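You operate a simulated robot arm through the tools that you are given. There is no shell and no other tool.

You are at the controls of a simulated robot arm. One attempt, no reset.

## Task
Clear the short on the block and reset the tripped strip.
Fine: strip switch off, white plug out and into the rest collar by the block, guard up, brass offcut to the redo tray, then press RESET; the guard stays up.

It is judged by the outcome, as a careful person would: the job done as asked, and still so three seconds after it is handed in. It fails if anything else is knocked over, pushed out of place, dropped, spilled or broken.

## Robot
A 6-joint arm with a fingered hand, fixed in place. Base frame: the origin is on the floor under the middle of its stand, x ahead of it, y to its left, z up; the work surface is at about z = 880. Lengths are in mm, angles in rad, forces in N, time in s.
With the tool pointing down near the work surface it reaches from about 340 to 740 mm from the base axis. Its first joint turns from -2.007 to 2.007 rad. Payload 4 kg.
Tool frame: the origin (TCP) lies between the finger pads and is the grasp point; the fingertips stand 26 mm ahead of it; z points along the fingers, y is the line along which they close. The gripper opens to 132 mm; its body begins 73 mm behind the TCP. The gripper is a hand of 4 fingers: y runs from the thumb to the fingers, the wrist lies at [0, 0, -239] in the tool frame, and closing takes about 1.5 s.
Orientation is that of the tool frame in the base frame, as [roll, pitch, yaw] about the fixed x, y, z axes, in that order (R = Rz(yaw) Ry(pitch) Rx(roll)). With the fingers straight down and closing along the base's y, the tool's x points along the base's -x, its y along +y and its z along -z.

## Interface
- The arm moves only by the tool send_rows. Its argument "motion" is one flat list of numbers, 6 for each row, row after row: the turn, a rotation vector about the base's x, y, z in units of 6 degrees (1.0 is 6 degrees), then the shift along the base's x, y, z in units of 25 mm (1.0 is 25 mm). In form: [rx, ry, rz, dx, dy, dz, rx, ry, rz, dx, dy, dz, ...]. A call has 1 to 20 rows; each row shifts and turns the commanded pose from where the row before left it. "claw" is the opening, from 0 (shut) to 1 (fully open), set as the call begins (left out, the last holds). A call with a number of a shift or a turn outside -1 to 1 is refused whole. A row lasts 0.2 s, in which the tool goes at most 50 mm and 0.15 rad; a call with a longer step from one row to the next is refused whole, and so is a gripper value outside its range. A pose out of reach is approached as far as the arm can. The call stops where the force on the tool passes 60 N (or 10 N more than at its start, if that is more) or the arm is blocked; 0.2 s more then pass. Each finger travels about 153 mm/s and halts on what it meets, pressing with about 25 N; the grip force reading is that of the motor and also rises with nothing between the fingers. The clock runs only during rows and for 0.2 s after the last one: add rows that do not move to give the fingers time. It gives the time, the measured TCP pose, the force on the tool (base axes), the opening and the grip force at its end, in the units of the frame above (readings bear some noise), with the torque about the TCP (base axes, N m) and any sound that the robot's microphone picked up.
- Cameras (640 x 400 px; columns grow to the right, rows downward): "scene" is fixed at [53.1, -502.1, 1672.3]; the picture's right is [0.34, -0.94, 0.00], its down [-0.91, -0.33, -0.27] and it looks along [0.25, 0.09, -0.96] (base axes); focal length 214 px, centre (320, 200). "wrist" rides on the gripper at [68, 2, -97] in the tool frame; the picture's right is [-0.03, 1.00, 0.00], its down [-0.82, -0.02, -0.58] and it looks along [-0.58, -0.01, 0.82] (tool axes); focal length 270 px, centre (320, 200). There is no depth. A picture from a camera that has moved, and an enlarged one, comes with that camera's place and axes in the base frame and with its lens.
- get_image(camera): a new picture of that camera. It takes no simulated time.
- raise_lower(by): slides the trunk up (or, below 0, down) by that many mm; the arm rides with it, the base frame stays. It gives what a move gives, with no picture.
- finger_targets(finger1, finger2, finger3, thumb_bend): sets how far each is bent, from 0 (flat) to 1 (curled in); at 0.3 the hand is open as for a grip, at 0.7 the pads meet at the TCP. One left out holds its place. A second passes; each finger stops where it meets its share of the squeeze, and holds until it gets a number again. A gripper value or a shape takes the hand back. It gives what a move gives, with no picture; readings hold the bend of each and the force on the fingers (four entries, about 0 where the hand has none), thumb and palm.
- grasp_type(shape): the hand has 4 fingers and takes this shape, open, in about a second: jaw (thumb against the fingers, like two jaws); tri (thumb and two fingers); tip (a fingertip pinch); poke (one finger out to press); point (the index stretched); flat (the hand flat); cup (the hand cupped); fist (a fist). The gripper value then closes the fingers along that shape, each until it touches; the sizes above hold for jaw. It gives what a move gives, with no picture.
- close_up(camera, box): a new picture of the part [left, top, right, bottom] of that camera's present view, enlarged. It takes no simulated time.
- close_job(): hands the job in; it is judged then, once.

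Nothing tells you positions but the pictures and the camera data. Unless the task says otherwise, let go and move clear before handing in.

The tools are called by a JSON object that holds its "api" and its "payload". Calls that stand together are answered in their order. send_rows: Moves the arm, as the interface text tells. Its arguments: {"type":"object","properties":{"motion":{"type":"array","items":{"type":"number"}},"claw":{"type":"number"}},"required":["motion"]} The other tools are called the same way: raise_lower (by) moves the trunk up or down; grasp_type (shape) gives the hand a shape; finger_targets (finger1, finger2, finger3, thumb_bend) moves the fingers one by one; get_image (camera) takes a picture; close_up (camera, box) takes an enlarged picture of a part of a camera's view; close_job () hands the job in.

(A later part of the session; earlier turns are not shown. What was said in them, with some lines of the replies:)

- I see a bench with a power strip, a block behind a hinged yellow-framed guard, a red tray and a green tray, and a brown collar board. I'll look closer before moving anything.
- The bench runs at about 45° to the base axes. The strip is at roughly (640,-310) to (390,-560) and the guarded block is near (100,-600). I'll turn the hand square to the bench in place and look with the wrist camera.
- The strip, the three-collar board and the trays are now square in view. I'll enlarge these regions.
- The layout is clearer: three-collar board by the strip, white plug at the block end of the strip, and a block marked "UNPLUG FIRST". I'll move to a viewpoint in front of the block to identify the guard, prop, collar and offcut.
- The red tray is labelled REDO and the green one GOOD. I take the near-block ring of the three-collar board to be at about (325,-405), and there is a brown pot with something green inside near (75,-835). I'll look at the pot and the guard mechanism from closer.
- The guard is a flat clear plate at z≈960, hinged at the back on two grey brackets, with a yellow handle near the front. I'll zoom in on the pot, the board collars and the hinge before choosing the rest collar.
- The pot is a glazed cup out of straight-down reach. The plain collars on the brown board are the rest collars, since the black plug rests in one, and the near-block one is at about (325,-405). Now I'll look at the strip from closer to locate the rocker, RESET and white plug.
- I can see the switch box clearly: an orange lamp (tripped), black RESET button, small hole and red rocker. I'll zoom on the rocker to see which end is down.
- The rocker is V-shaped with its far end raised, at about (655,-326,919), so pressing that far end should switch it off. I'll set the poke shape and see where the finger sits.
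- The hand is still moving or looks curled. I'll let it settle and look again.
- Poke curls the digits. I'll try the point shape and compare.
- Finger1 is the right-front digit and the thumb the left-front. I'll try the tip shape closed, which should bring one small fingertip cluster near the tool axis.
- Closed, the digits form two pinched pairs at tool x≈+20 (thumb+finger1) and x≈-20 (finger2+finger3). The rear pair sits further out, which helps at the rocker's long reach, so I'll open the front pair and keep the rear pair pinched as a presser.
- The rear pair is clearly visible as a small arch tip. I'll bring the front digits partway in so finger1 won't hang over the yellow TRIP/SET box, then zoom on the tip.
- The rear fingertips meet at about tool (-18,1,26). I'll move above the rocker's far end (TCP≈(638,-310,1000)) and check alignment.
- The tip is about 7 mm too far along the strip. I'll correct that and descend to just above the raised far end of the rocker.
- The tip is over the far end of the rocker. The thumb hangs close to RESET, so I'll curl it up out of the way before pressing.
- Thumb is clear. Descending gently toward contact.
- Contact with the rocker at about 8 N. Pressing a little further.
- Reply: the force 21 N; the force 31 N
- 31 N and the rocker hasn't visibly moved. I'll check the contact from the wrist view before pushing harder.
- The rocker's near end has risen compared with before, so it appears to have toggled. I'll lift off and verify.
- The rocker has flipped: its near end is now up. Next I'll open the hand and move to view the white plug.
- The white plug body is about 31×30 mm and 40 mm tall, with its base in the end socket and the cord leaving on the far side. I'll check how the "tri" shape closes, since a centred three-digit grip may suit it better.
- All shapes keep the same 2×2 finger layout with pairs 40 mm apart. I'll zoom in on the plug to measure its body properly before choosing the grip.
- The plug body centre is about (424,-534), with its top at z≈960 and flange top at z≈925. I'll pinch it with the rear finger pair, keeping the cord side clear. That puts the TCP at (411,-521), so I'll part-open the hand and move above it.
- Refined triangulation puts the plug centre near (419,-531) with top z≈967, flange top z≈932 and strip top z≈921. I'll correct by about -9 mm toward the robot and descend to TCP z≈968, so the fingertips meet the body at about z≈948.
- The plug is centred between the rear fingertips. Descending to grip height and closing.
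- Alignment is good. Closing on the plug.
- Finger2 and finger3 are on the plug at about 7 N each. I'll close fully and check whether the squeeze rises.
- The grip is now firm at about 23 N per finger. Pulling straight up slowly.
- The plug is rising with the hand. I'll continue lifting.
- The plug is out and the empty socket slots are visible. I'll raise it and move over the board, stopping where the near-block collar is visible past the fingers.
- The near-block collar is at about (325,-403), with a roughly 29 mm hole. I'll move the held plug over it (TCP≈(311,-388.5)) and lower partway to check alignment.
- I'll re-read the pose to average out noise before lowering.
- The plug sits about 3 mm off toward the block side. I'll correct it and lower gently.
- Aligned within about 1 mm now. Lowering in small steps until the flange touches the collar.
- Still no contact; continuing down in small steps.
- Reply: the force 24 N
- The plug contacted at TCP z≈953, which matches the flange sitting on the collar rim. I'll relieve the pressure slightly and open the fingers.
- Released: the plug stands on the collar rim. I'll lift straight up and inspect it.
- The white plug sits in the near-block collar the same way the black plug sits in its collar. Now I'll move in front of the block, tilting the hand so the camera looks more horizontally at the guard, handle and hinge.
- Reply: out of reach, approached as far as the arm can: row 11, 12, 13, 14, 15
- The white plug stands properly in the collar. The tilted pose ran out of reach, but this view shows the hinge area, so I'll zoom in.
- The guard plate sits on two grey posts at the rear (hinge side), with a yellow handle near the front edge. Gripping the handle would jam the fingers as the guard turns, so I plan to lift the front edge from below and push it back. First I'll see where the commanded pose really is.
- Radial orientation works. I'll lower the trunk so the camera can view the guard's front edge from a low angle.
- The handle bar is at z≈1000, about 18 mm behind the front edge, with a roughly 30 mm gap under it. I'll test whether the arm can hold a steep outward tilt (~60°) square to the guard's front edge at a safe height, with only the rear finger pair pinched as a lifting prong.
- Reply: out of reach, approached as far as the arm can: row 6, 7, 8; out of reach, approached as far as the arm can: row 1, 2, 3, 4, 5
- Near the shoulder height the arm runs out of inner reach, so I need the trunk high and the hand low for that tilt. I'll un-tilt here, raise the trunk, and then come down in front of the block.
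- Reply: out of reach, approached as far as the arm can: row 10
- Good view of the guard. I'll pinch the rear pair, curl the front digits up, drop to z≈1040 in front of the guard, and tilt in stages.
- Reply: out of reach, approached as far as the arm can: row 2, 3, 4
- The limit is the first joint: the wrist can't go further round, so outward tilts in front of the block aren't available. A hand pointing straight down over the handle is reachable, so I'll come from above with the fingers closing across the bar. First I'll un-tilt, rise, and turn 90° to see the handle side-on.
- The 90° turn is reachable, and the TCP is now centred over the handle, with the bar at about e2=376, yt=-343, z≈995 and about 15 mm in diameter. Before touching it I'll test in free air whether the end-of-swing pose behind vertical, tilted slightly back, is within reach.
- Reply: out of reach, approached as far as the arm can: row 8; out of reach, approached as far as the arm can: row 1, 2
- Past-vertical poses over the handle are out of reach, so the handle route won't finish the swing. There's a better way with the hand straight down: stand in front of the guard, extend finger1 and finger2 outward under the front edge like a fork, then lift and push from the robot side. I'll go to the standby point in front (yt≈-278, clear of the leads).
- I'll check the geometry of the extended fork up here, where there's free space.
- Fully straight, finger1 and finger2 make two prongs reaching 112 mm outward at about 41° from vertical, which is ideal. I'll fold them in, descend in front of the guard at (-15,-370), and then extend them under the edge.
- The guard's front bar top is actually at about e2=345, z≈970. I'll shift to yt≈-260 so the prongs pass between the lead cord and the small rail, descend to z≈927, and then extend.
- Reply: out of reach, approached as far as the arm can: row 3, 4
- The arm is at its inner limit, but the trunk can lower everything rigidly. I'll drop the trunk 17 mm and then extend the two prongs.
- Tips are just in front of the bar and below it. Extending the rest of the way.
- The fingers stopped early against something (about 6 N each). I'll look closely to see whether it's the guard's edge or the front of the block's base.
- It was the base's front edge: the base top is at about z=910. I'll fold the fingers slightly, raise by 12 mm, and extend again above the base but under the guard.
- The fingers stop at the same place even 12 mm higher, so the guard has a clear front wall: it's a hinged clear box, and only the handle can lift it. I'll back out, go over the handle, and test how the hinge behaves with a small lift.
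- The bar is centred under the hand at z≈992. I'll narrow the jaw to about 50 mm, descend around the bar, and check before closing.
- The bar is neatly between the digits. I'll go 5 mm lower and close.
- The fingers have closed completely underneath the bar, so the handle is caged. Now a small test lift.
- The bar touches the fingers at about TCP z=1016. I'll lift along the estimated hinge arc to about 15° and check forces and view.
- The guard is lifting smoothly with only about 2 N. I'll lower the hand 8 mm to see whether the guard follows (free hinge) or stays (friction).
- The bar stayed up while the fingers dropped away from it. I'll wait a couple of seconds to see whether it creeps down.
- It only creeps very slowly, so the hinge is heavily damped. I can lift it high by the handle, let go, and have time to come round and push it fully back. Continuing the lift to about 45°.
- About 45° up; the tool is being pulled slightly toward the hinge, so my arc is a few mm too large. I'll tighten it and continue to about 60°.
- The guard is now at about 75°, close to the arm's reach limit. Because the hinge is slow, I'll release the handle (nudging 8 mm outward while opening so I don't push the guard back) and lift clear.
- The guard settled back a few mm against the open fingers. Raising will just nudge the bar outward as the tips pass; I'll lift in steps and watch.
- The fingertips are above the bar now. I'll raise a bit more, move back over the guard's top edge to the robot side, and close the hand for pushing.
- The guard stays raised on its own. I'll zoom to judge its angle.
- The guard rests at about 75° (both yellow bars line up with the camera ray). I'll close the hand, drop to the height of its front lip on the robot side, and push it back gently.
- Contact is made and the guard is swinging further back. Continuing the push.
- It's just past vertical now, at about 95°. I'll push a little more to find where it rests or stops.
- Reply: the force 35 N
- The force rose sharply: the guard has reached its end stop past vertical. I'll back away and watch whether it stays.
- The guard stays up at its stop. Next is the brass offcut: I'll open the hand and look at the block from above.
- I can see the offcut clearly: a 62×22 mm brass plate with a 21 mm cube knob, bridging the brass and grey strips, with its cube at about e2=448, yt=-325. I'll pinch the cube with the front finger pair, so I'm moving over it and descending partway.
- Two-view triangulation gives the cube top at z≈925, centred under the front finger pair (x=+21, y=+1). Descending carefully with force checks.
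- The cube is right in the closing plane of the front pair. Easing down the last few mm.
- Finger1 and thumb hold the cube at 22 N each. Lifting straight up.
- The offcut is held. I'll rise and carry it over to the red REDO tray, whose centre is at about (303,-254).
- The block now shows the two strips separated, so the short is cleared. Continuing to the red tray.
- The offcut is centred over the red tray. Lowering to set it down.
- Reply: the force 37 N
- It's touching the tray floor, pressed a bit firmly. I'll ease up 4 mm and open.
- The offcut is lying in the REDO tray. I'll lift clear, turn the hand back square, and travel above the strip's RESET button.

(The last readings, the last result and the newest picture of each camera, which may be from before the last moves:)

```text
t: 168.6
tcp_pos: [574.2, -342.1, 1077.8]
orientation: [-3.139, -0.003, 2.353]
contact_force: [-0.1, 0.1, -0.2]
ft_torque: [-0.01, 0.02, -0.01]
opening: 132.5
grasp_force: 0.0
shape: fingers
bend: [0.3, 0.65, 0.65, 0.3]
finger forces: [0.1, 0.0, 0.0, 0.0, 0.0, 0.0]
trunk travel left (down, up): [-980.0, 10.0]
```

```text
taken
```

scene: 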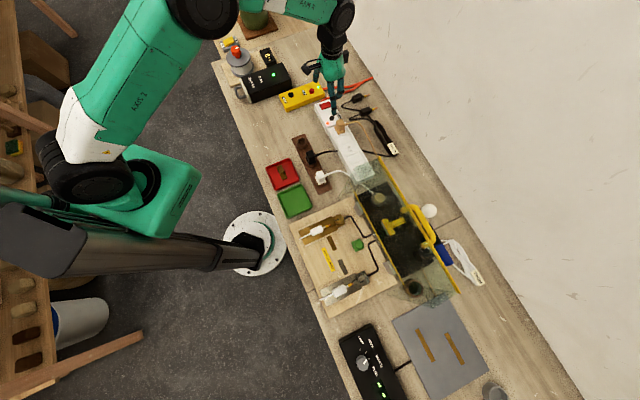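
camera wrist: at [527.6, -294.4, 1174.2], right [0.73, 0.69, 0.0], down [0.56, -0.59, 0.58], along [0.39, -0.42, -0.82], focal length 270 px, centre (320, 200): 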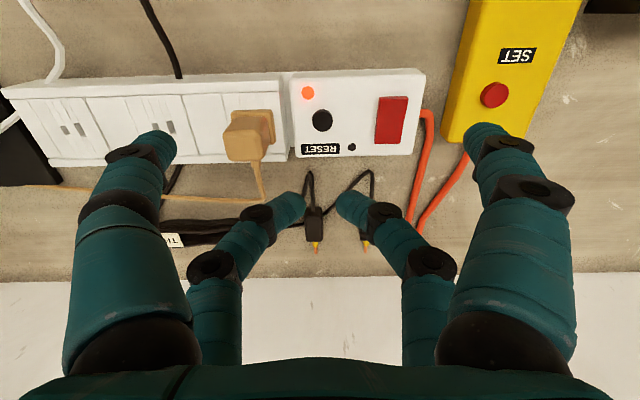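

RESET is visible with the orange trip lamp still lit. I'll pinch the rear pair fully, and zoom to locate RESET precisely.

{"api": "finger_targets", "payload": {"finger2": 0.8, "finger3": 0.8}}

{"api": "get_image", "payload": {"camera": "wrist"}}

{"api": "close_up", "payload": {"camera": "wrist", "box": [270, 60, 430, 180]}}

```text
t: 169.6
tcp_pos: [573.3, -343.1, 1078.0]
orientation: [-3.139, -0.003, 2.353]
contact_force: [0.3, -0.8, 0.0]
ft_torque: [-0.03, -0.04, -0.01]
opening: 132.3
grasp_force: 0.1
shape: fingers
bend: [0.3, 0.76, 0.76, 0.3]
finger forces: [0.0, 0.0, 0.1, 0.0, 0.1, 0.1]
trunk travel left (down, up): [-980.0, 10.0]
```

```text
taken
camera wrist: at [527.6, -294.4, 1174.2], right [0.73, 0.69, 0.0], down [0.56, -0.59, 0.58], along [0.39, -0.42, -0.82], focal length 270 px, centre (320, 200)
```

wrist: 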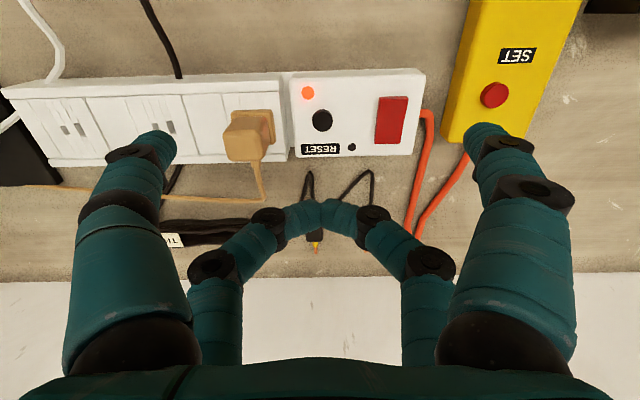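

```text
3.33 times, centred on (350, 120) of wrist
camera zoom: at [527.6, -294.4, 1174.2], right [0.73, 0.69, 0.0], down [0.56, -0.59, 0.58], along [0.39, -0.42, -0.82], focal length 901 px, centre (220, 467)
```

zoom: 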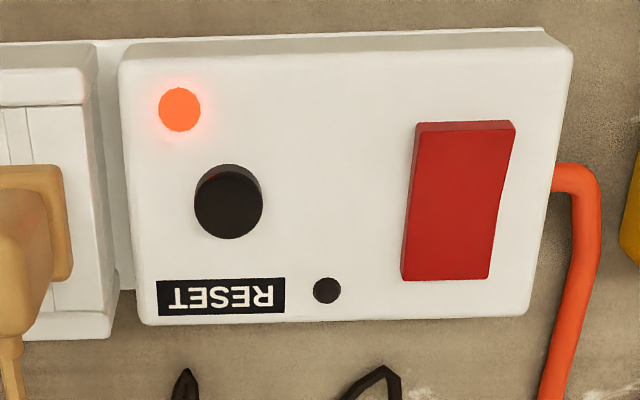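

RESET is at about (590,-355,923). I'll reform the pinch the same way as for the rocker (tip shape, closed, then front digits clear) so the tip offset is the known one.

{"api": "grasp_type", "payload": {"shape": "tip"}}

{"api": "send_rows", "payload": {"motion": [0, 0, 0, 0.088, 0.052, 0, 0, 0, 0, 0, 0, 0, 0, 0, 0, 0, 0, 0, 0, 0, 0, 0, 0, 0, 0, 0, 0, 0, 0, 0, 0, 0, 0, 0, 0, 0, 0, 0, 0, 0, 0, 0], "claw": 0}}

{"api": "finger_targets", "payload": {"finger1": 0.3, "thumb_bend": 0.3}}

{"api": "get_image", "payload": {"camera": "wrist"}}

```text
t: 170.5
tcp_pos: [574.2, -343.2, 1078.5]
orientation: [-3.139, -0.004, 2.352]
contact_force: [0.7, 0.5, -0.3]
ft_torque: [0.03, 0.01, 0.03]
opening: 131.5
grasp_force: 0.1
shape: tip
bend: [0.3, 0.3, 0.3, 0.3]
finger forces: [0.1, 0.1, 0.1, 0.1, 0.0, 0.0]
trunk travel left (down, up): [-980.0, 10.0]
```

```text
t: 172.1
tcp_pos: [576.9, -341.2, 1078.6]
orientation: [-3.141, -0.003, 2.352]
contact_force: [0.3, 0.0, 0.7]
ft_torque: [0.01, -0.01, 0.02]
opening: 0.0
grasp_force: 25.2
shape: tip
bend: [0.62, 0.62, 0.62, 0.7]
finger forces: [0.0, 0.1, 0.0, 0.0, 0.0, 0.0]
trunk travel left (down, up): [-980.0, 10.0]
```

```text
t: 173.1
tcp_pos: [576.6, -342.2, 1078.3]
orientation: [-3.14, -0.004, 2.353]
contact_force: [0.3, 0.0, -0.6]
ft_torque: [0.03, 0.03, 0.03]
opening: 131.9
grasp_force: 0.0
shape: fingers
bend: [0.3, 0.62, 0.62, 0.3]
finger forces: [0.0, 0.0, 0.0, 0.1, 0.1, 0.0]
trunk travel left (down, up): [-980.0, 10.0]
```

```text
taken
camera wrist: at [529.9, -293.4, 1174.3], right [0.73, 0.69, 0.0], down [0.56, -0.59, 0.58], along [0.39, -0.42, -0.82], focal length 270 px, centre (320, 200)
```

wrist: 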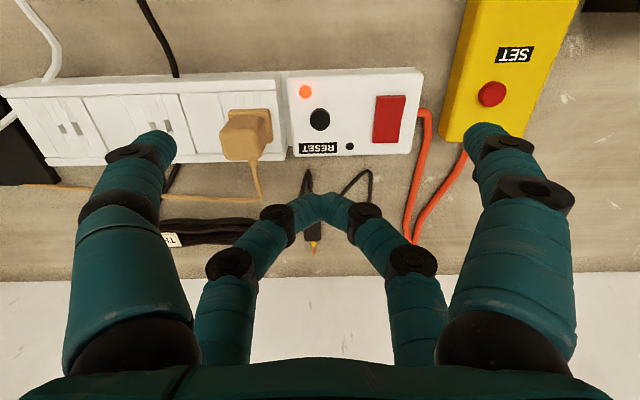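

{"api": "send_rows", "payload": {"motion": [0, 0, 0, 0, 0, -0.9, 0, 0, 0, 0, 0, -0.9, 0, 0, 0, 0, 0, -0.9, 0, 0, 0, 0, 0, -0.8, 0, 0, 0, 0, 0, 0, 0, 0, 0, 0, 0, 0]}}

{"api": "close_up", "payload": {"camera": "wrist", "box": [180, 60, 460, 240]}}

{"api": "close_up", "payload": {"camera": "scene", "box": [305, 80, 365, 140]}}

```text
t: 174.5
tcp_pos: [577.0, -341.1, 991.1]
orientation: [-3.141, -0.003, 2.352]
contact_force: [0.3, 0.1, 0.1]
ft_torque: [0.02, -0.01, 0.01]
opening: 132.5
grasp_force: 0.0
shape: fingers
bend: [0.3, 0.62, 0.62, 0.3]
finger forces: [0.0, 0.0, 0.0, 0.1, 0.0, 0.1]
trunk travel left (down, up): [-980.0, 10.0]
```

```text
2.22 times, centred on (320, 150) of wrist
camera zoom: at [530.1, -292.3, 1088.0], right [0.73, 0.69, 0.0], down [0.56, -0.59, 0.58], along [0.39, -0.42, -0.82], focal length 601 px, centre (320, 311)
```

zoom: 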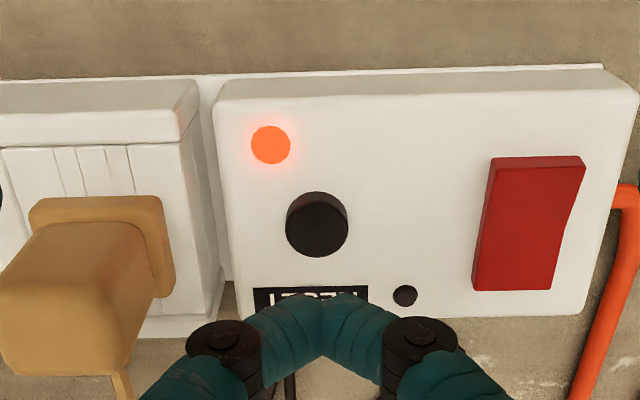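

```text
6.67 times, centred on (335, 110) of scene
camera zoom: at [53.1, -502.1, 1672.3], right [0.34, -0.94, 0.0], down [-0.91, -0.33, -0.27], along [0.25, 0.09, -0.96], focal length 1430 px, centre (220, 800)
```

zoom: 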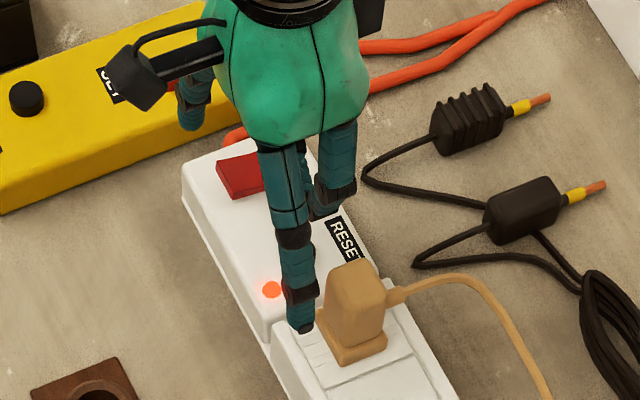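

Alignment is within about 1.5 mm. Curling the front digits up and descending onto RESET.

{"api": "finger_targets", "payload": {"finger1": 1.0, "thumb_bend": 1.0}}

{"api": "send_rows", "payload": {"motion": [0, 0, 0, -0.03, -0.02, -0.5, 0, 0, 0, 0, 0, -0.5, 0, 0, 0, 0, 0, -0.2, 0, 0, 0, 0, 0, 0]}}

{"api": "get_image", "payload": {"camera": "wrist"}}

{"api": "close_up", "payload": {"camera": "scene", "box": [305, 80, 365, 140]}}

```text
t: 175.5
tcp_pos: [576.2, -340.9, 994.0]
orientation: [-3.141, -0.004, 2.353]
contact_force: [-0.3, 0.0, 0.0]
ft_torque: [0.02, 0.02, 0.0]
opening: 6.1
grasp_force: 0.1
shape: fingers
bend: [0.95, 0.62, 0.62, 1.0]
finger forces: [0.0, 0.0, 0.1, 0.0, 0.1, 0.0]
trunk travel left (down, up): [-980.0, 10.0]
```

```text
t: 176.5
tcp_pos: [575.5, -343.9, 960.8]
orientation: [-3.14, -0.002, 2.353]
contact_force: [0.3, -0.3, -0.9]
ft_torque: [-0.02, 0.0, -0.02]
opening: 5.9
grasp_force: 0.1
shape: fingers
bend: [0.96, 0.62, 0.62, 1.0]
finger forces: [0.0, 0.0, 0.0, 0.0, 0.0, 0.0]
trunk travel left (down, up): [-980.0, 10.0]
```

```text
taken
camera wrist: at [529.7, -294.8, 1057.8], right [0.73, 0.69, 0.0], down [0.56, -0.59, 0.58], along [0.39, -0.42, -0.82], focal length 270 px, centre (320, 200)
```

wrist: 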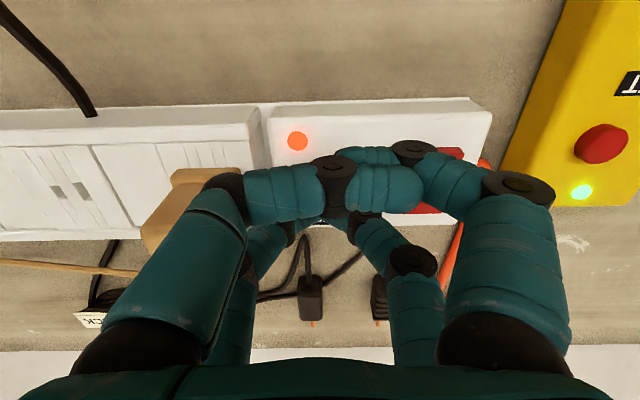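

```text
6.67 times, centred on (335, 110) of scene
camera zoom: at [53.1, -502.1, 1672.3], right [0.34, -0.94, 0.0], down [-0.91, -0.33, -0.27], along [0.25, 0.09, -0.96], focal length 1430 px, centre (220, 800)
```

zoom: 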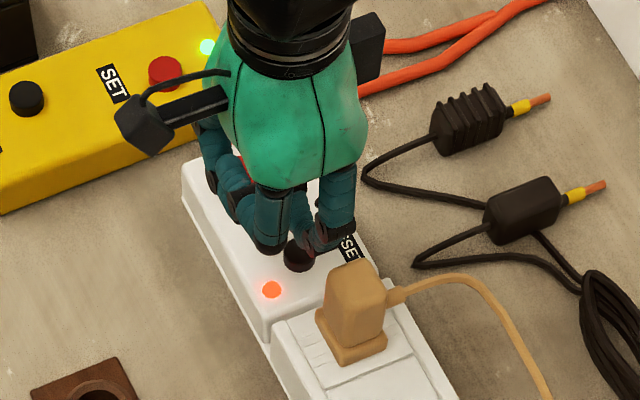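

Tip is over the RESET button. Pressing down in small steps.

{"api": "send_rows", "payload": {"motion": [0, 0, 0, 0, 0.03, -0.12, 0, 0, 0, 0, 0, -0.12, 0, 0, 0, 0, 0, 0]}}

{"api": "send_rows", "payload": {"motion": [0, 0, 0, 0, 0, -0.08, 0, 0, 0, 0, 0, -0.08, 0, 0, 0, 0, 0, 0]}}

{"api": "close_up", "payload": {"camera": "scene", "box": [305, 80, 365, 140]}}

```text
t: 177.3
tcp_pos: [577.6, -343.1, 954.2]
orientation: [-3.139, -0.001, 2.352]
contact_force: [1.0, 0.8, 0.2]
ft_torque: [0.0, -0.03, 0.01]
opening: 5.9
grasp_force: 0.1
shape: fingers
bend: [0.96, 0.62, 0.62, 1.0]
finger forces: [0.1, 0.0, 0.1, 0.0, 0.0, 0.1]
trunk travel left (down, up): [-980.0, 10.0]
```

```text
t: 178.1
tcp_pos: [576.0, -342.6, 951.9]
orientation: [-3.14, -0.002, 2.351]
contact_force: [0.7, -0.2, 0.0]
ft_torque: [-0.01, 0.01, -0.01]
opening: 6.0
grasp_force: 0.1
shape: fingers
bend: [0.96, 0.62, 0.62, 1.0]
finger forces: [0.0, 0.1, 0.1, 0.1, 0.0, 0.1]
trunk travel left (down, up): [-980.0, 10.0]
```

```text
6.67 times, centred on (335, 110) of scene
camera zoom: at [53.1, -502.1, 1672.3], right [0.34, -0.94, 0.0], down [-0.91, -0.33, -0.27], along [0.25, 0.09, -0.96], focal length 1430 px, centre (220, 800)
```

zoom: 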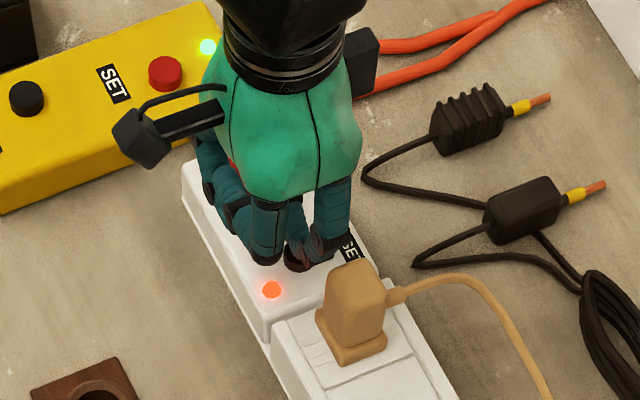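

{"api": "send_rows", "payload": {"motion": [0, 0, 0, 0, 0, -0.06, 0, 0, 0, 0, 0, -0.06, 0, 0, 0, 0, 0, 0]}}

{"api": "close_up", "payload": {"camera": "scene", "box": [305, 80, 365, 140]}}

```text
t: 178.9
tcp_pos: [576.4, -341.1, 948.8]
orientation: [-3.14, -0.004, 2.353]
contact_force: [-0.6, -0.3, 1.9]
ft_torque: [-0.03, -0.02, 0.02]
opening: 6.4
grasp_force: 0.1
shape: fingers
bend: [0.96, 0.63, 0.63, 1.0]
finger forces: [0.1, 0.0, 0.0, 0.0, 0.0, 0.0]
trunk travel left (down, up): [-980.0, 10.0]
heard: click
```

```text
6.67 times, centred on (335, 110) of scene
camera zoom: at [53.1, -502.1, 1672.3], right [0.34, -0.94, 0.0], down [-0.91, -0.33, -0.27], along [0.25, 0.09, -0.96], focal length 1430 px, centre (220, 800)
```

zoom: 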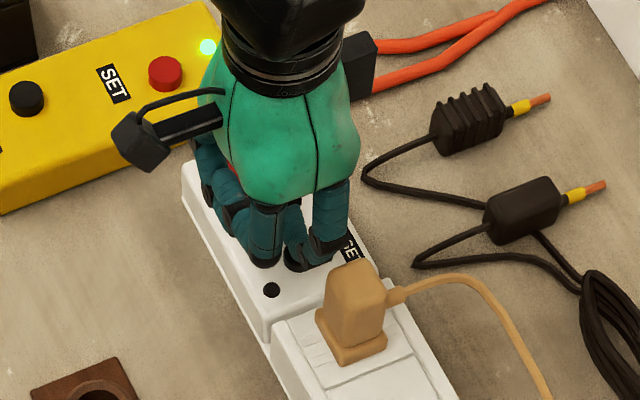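

A click, and the orange trip lamp has gone out. Lifting straight up off the button.

{"api": "send_rows", "payload": {"motion": [0, 0, 0, 0, 0, 0.3, 0, 0, 0, 0, 0, 0.7, 0, 0, 0, 0, 0, 1, 0, 0, 0, 0, 0, 1, 0, 0, 0, 0, 0, 1, 0, 0, 0, 0, 0, 1, 0, 0, 0, 0, 0, 1, 0, 0, 0, 0, 0, 0]}}

{"api": "finger_targets", "payload": {"finger1": 0.3, "thumb_bend": 0.3}}

{"api": "get_image", "payload": {"camera": "wrist"}}

{"api": "close_up", "payload": {"camera": "wrist", "box": [270, 50, 430, 170]}}

{"api": "get_image", "payload": {"camera": "scene"}}

```text
t: 180.7
tcp_pos: [577.4, -341.9, 1098.1]
orientation: [-3.14, -0.003, 2.353]
contact_force: [0.4, 0.6, -0.5]
ft_torque: [0.01, 0.0, 0.02]
opening: 6.0
grasp_force: 0.0
shape: fingers
bend: [0.96, 0.63, 0.63, 1.0]
finger forces: [0.1, 0.0, 0.0, 0.0, 0.0, 0.0]
trunk travel left (down, up): [-980.0, 10.0]
```

```text
t: 181.7
tcp_pos: [577.6, -342.5, 1098.0]
orientation: [-3.139, -0.003, 2.352]
contact_force: [0.6, -0.1, 0.0]
ft_torque: [-0.02, 0.0, -0.06]
opening: 132.3
grasp_force: 0.0
shape: fingers
bend: [0.3, 0.63, 0.63, 0.3]
finger forces: [0.0, 0.0, 0.0, 0.0, 0.1, 0.0]
trunk travel left (down, up): [-980.0, 10.0]
```

```text
taken
camera wrist: at [530.3, -292.9, 1194.0], right [0.73, 0.69, 0.0], down [0.56, -0.59, 0.58], along [0.39, -0.42, -0.82], focal length 270 px, centre (320, 200)
```

wrist: 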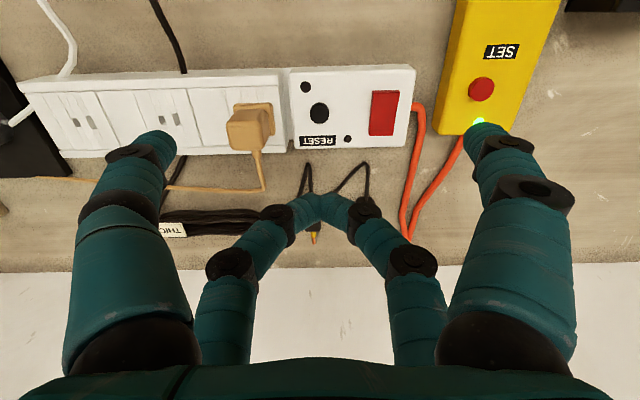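

```text
3.33 times, centred on (350, 110) of wrist
camera zoom: at [530.3, -292.9, 1194.0], right [0.73, 0.69, 0.0], down [0.56, -0.59, 0.58], along [0.39, -0.42, -0.82], focal length 901 px, centre (220, 500)
```

zoom: 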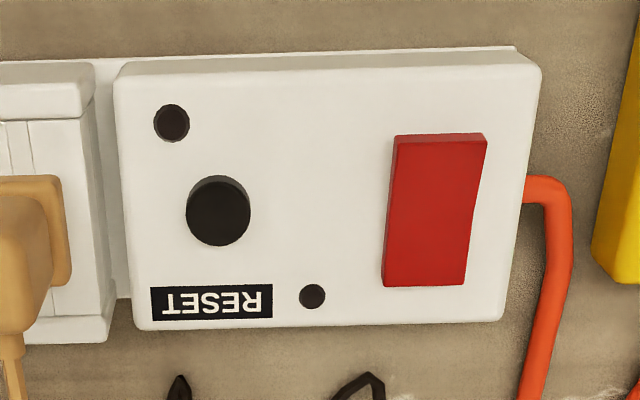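

```text
taken
```

scene: 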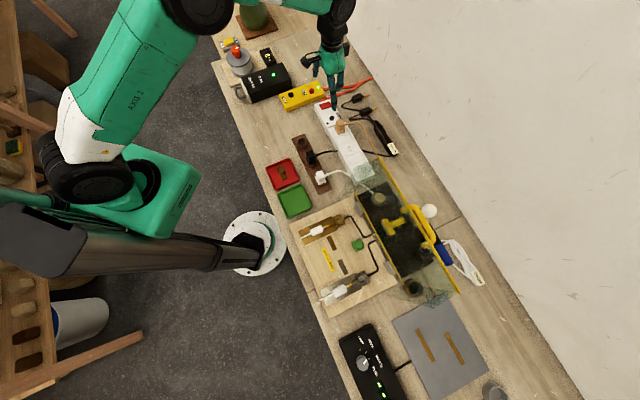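

The trip lamp is off and the rocker is still in its off position. Final checks on the guard, plug, tray and block.

{"api": "close_up", "payload": {"camera": "scene", "box": [260, 130, 350, 220]}}

{"api": "close_up", "payload": {"camera": "scene", "box": [290, 150, 480, 330]}}

{"api": "close_up", "payload": {"camera": "scene", "box": [210, 40, 410, 170]}}

```text
4.44 times, centred on (305, 175) of scene
camera zoom: at [53.1, -502.1, 1672.3], right [0.34, -0.94, 0.0], down [-0.91, -0.33, -0.27], along [0.25, 0.09, -0.96], focal length 953 px, centre (387, 311)
```

zoom: 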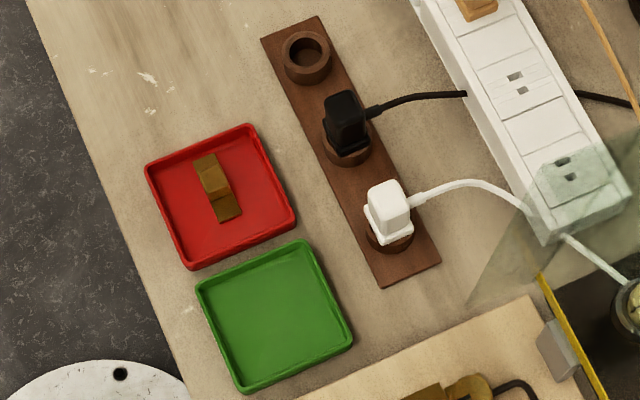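

```text
2.22 times, centred on (385, 240) of scene
camera zoom: at [53.1, -502.1, 1672.3], right [0.34, -0.94, 0.0], down [-0.91, -0.33, -0.27], along [0.25, 0.09, -0.96], focal length 477 px, centre (176, 111)
```

zoom: 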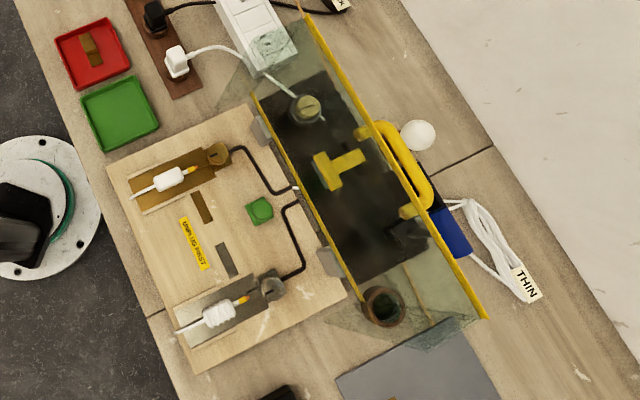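

```text
3.08 times, centred on (310, 105) of scene
camera zoom: at [53.1, -502.1, 1672.3], right [0.34, -0.94, 0.0], down [-0.91, -0.33, -0.27], along [0.25, 0.09, -0.96], focal length 660 px, centre (351, 492)
```

zoom: 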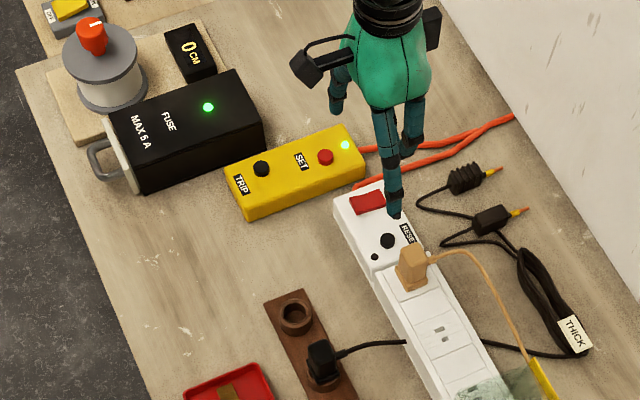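

Everything checks out:
- **Rocker:** off.
- **White plug:** resting in the near-block collar.
- **Guard:** up against its stop.
- **Offcut:** in the REDO tray.
- **Trip lamp:** out.

I'll move the hand well clear and hand in.

{"api": "send_rows", "payload": {"motion": [0, 0, 0, -0.5, 0.3, 0.8, 0, 0, 0, -0.8, 0.3, 0.8, 0, 0, 0, -0.8, 0.3, 0.8, 0, 0, 0, -0.8, 0.3, 0.8, 0, 0, 0, -0.8, 0.3, 0.5, 0, 0, 0, 0, 0, 0, 0, 0, 0, 0, 0, 0]}}

{"api": "get_image", "payload": {"camera": "scene"}}

```text
t: 183.3
tcp_pos: [482.6, -304.1, 1191.8]
orientation: [-3.14, -0.002, 2.352]
contact_force: [0.0, 0.0, -0.9]
ft_torque: [0.01, 0.01, -0.01]
opening: 132.6
grasp_force: 0.0
shape: fingers
bend: [0.3, 0.63, 0.63, 0.3]
finger forces: [0.0, 0.0, 0.1, 0.1, 0.0, 0.0]
trunk travel left (down, up): [-980.0, 10.0]
```

```text
taken
```

scene: 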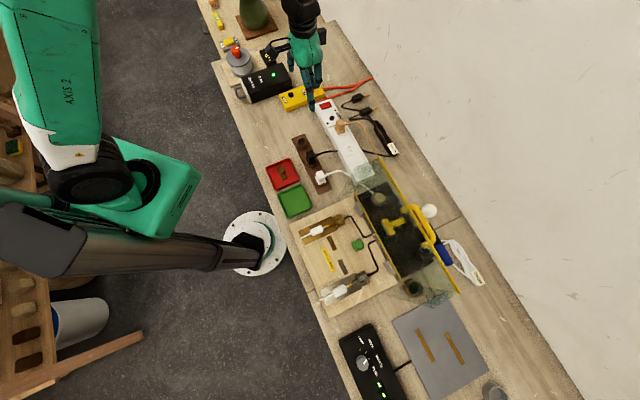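

The hand is clear, the guard is still up, and every item is where the job asked for it. Handing in.

{"api": "close_job", "payload": {}}

```text
The job is handed in.
```

The short is cleared and the strip is reset; I've handed the job in. After the last move the hand was clear and everything was still in place.

- **Strip switch:** pressed over to the other position, which I take as off. Its small lamp stayed dark after the reset.
- **White plug:** out of the strip and resting in the collar nearest the block, on the brown three-collar board. I took that as "the rest collar by the block". A separate brown glazed cup stands closer to the block, but I judged it wasn't a rest collar.
- **Guard:** up past vertical against its stop. It didn't move when I let go and waited.
- **Brass offcut:** in the red REDO tray, and the two strips on the block are separated again. I pressed it onto the tray floor a bit harder than needed (about 37 N), but the tray looked undisturbed.
- **RESET:** pressed last; it clicked and the orange trip lamp went out.

While finding out how the guard opened, my fingers pressed lightly against its front edge (about 6 N each). Nothing shifted.
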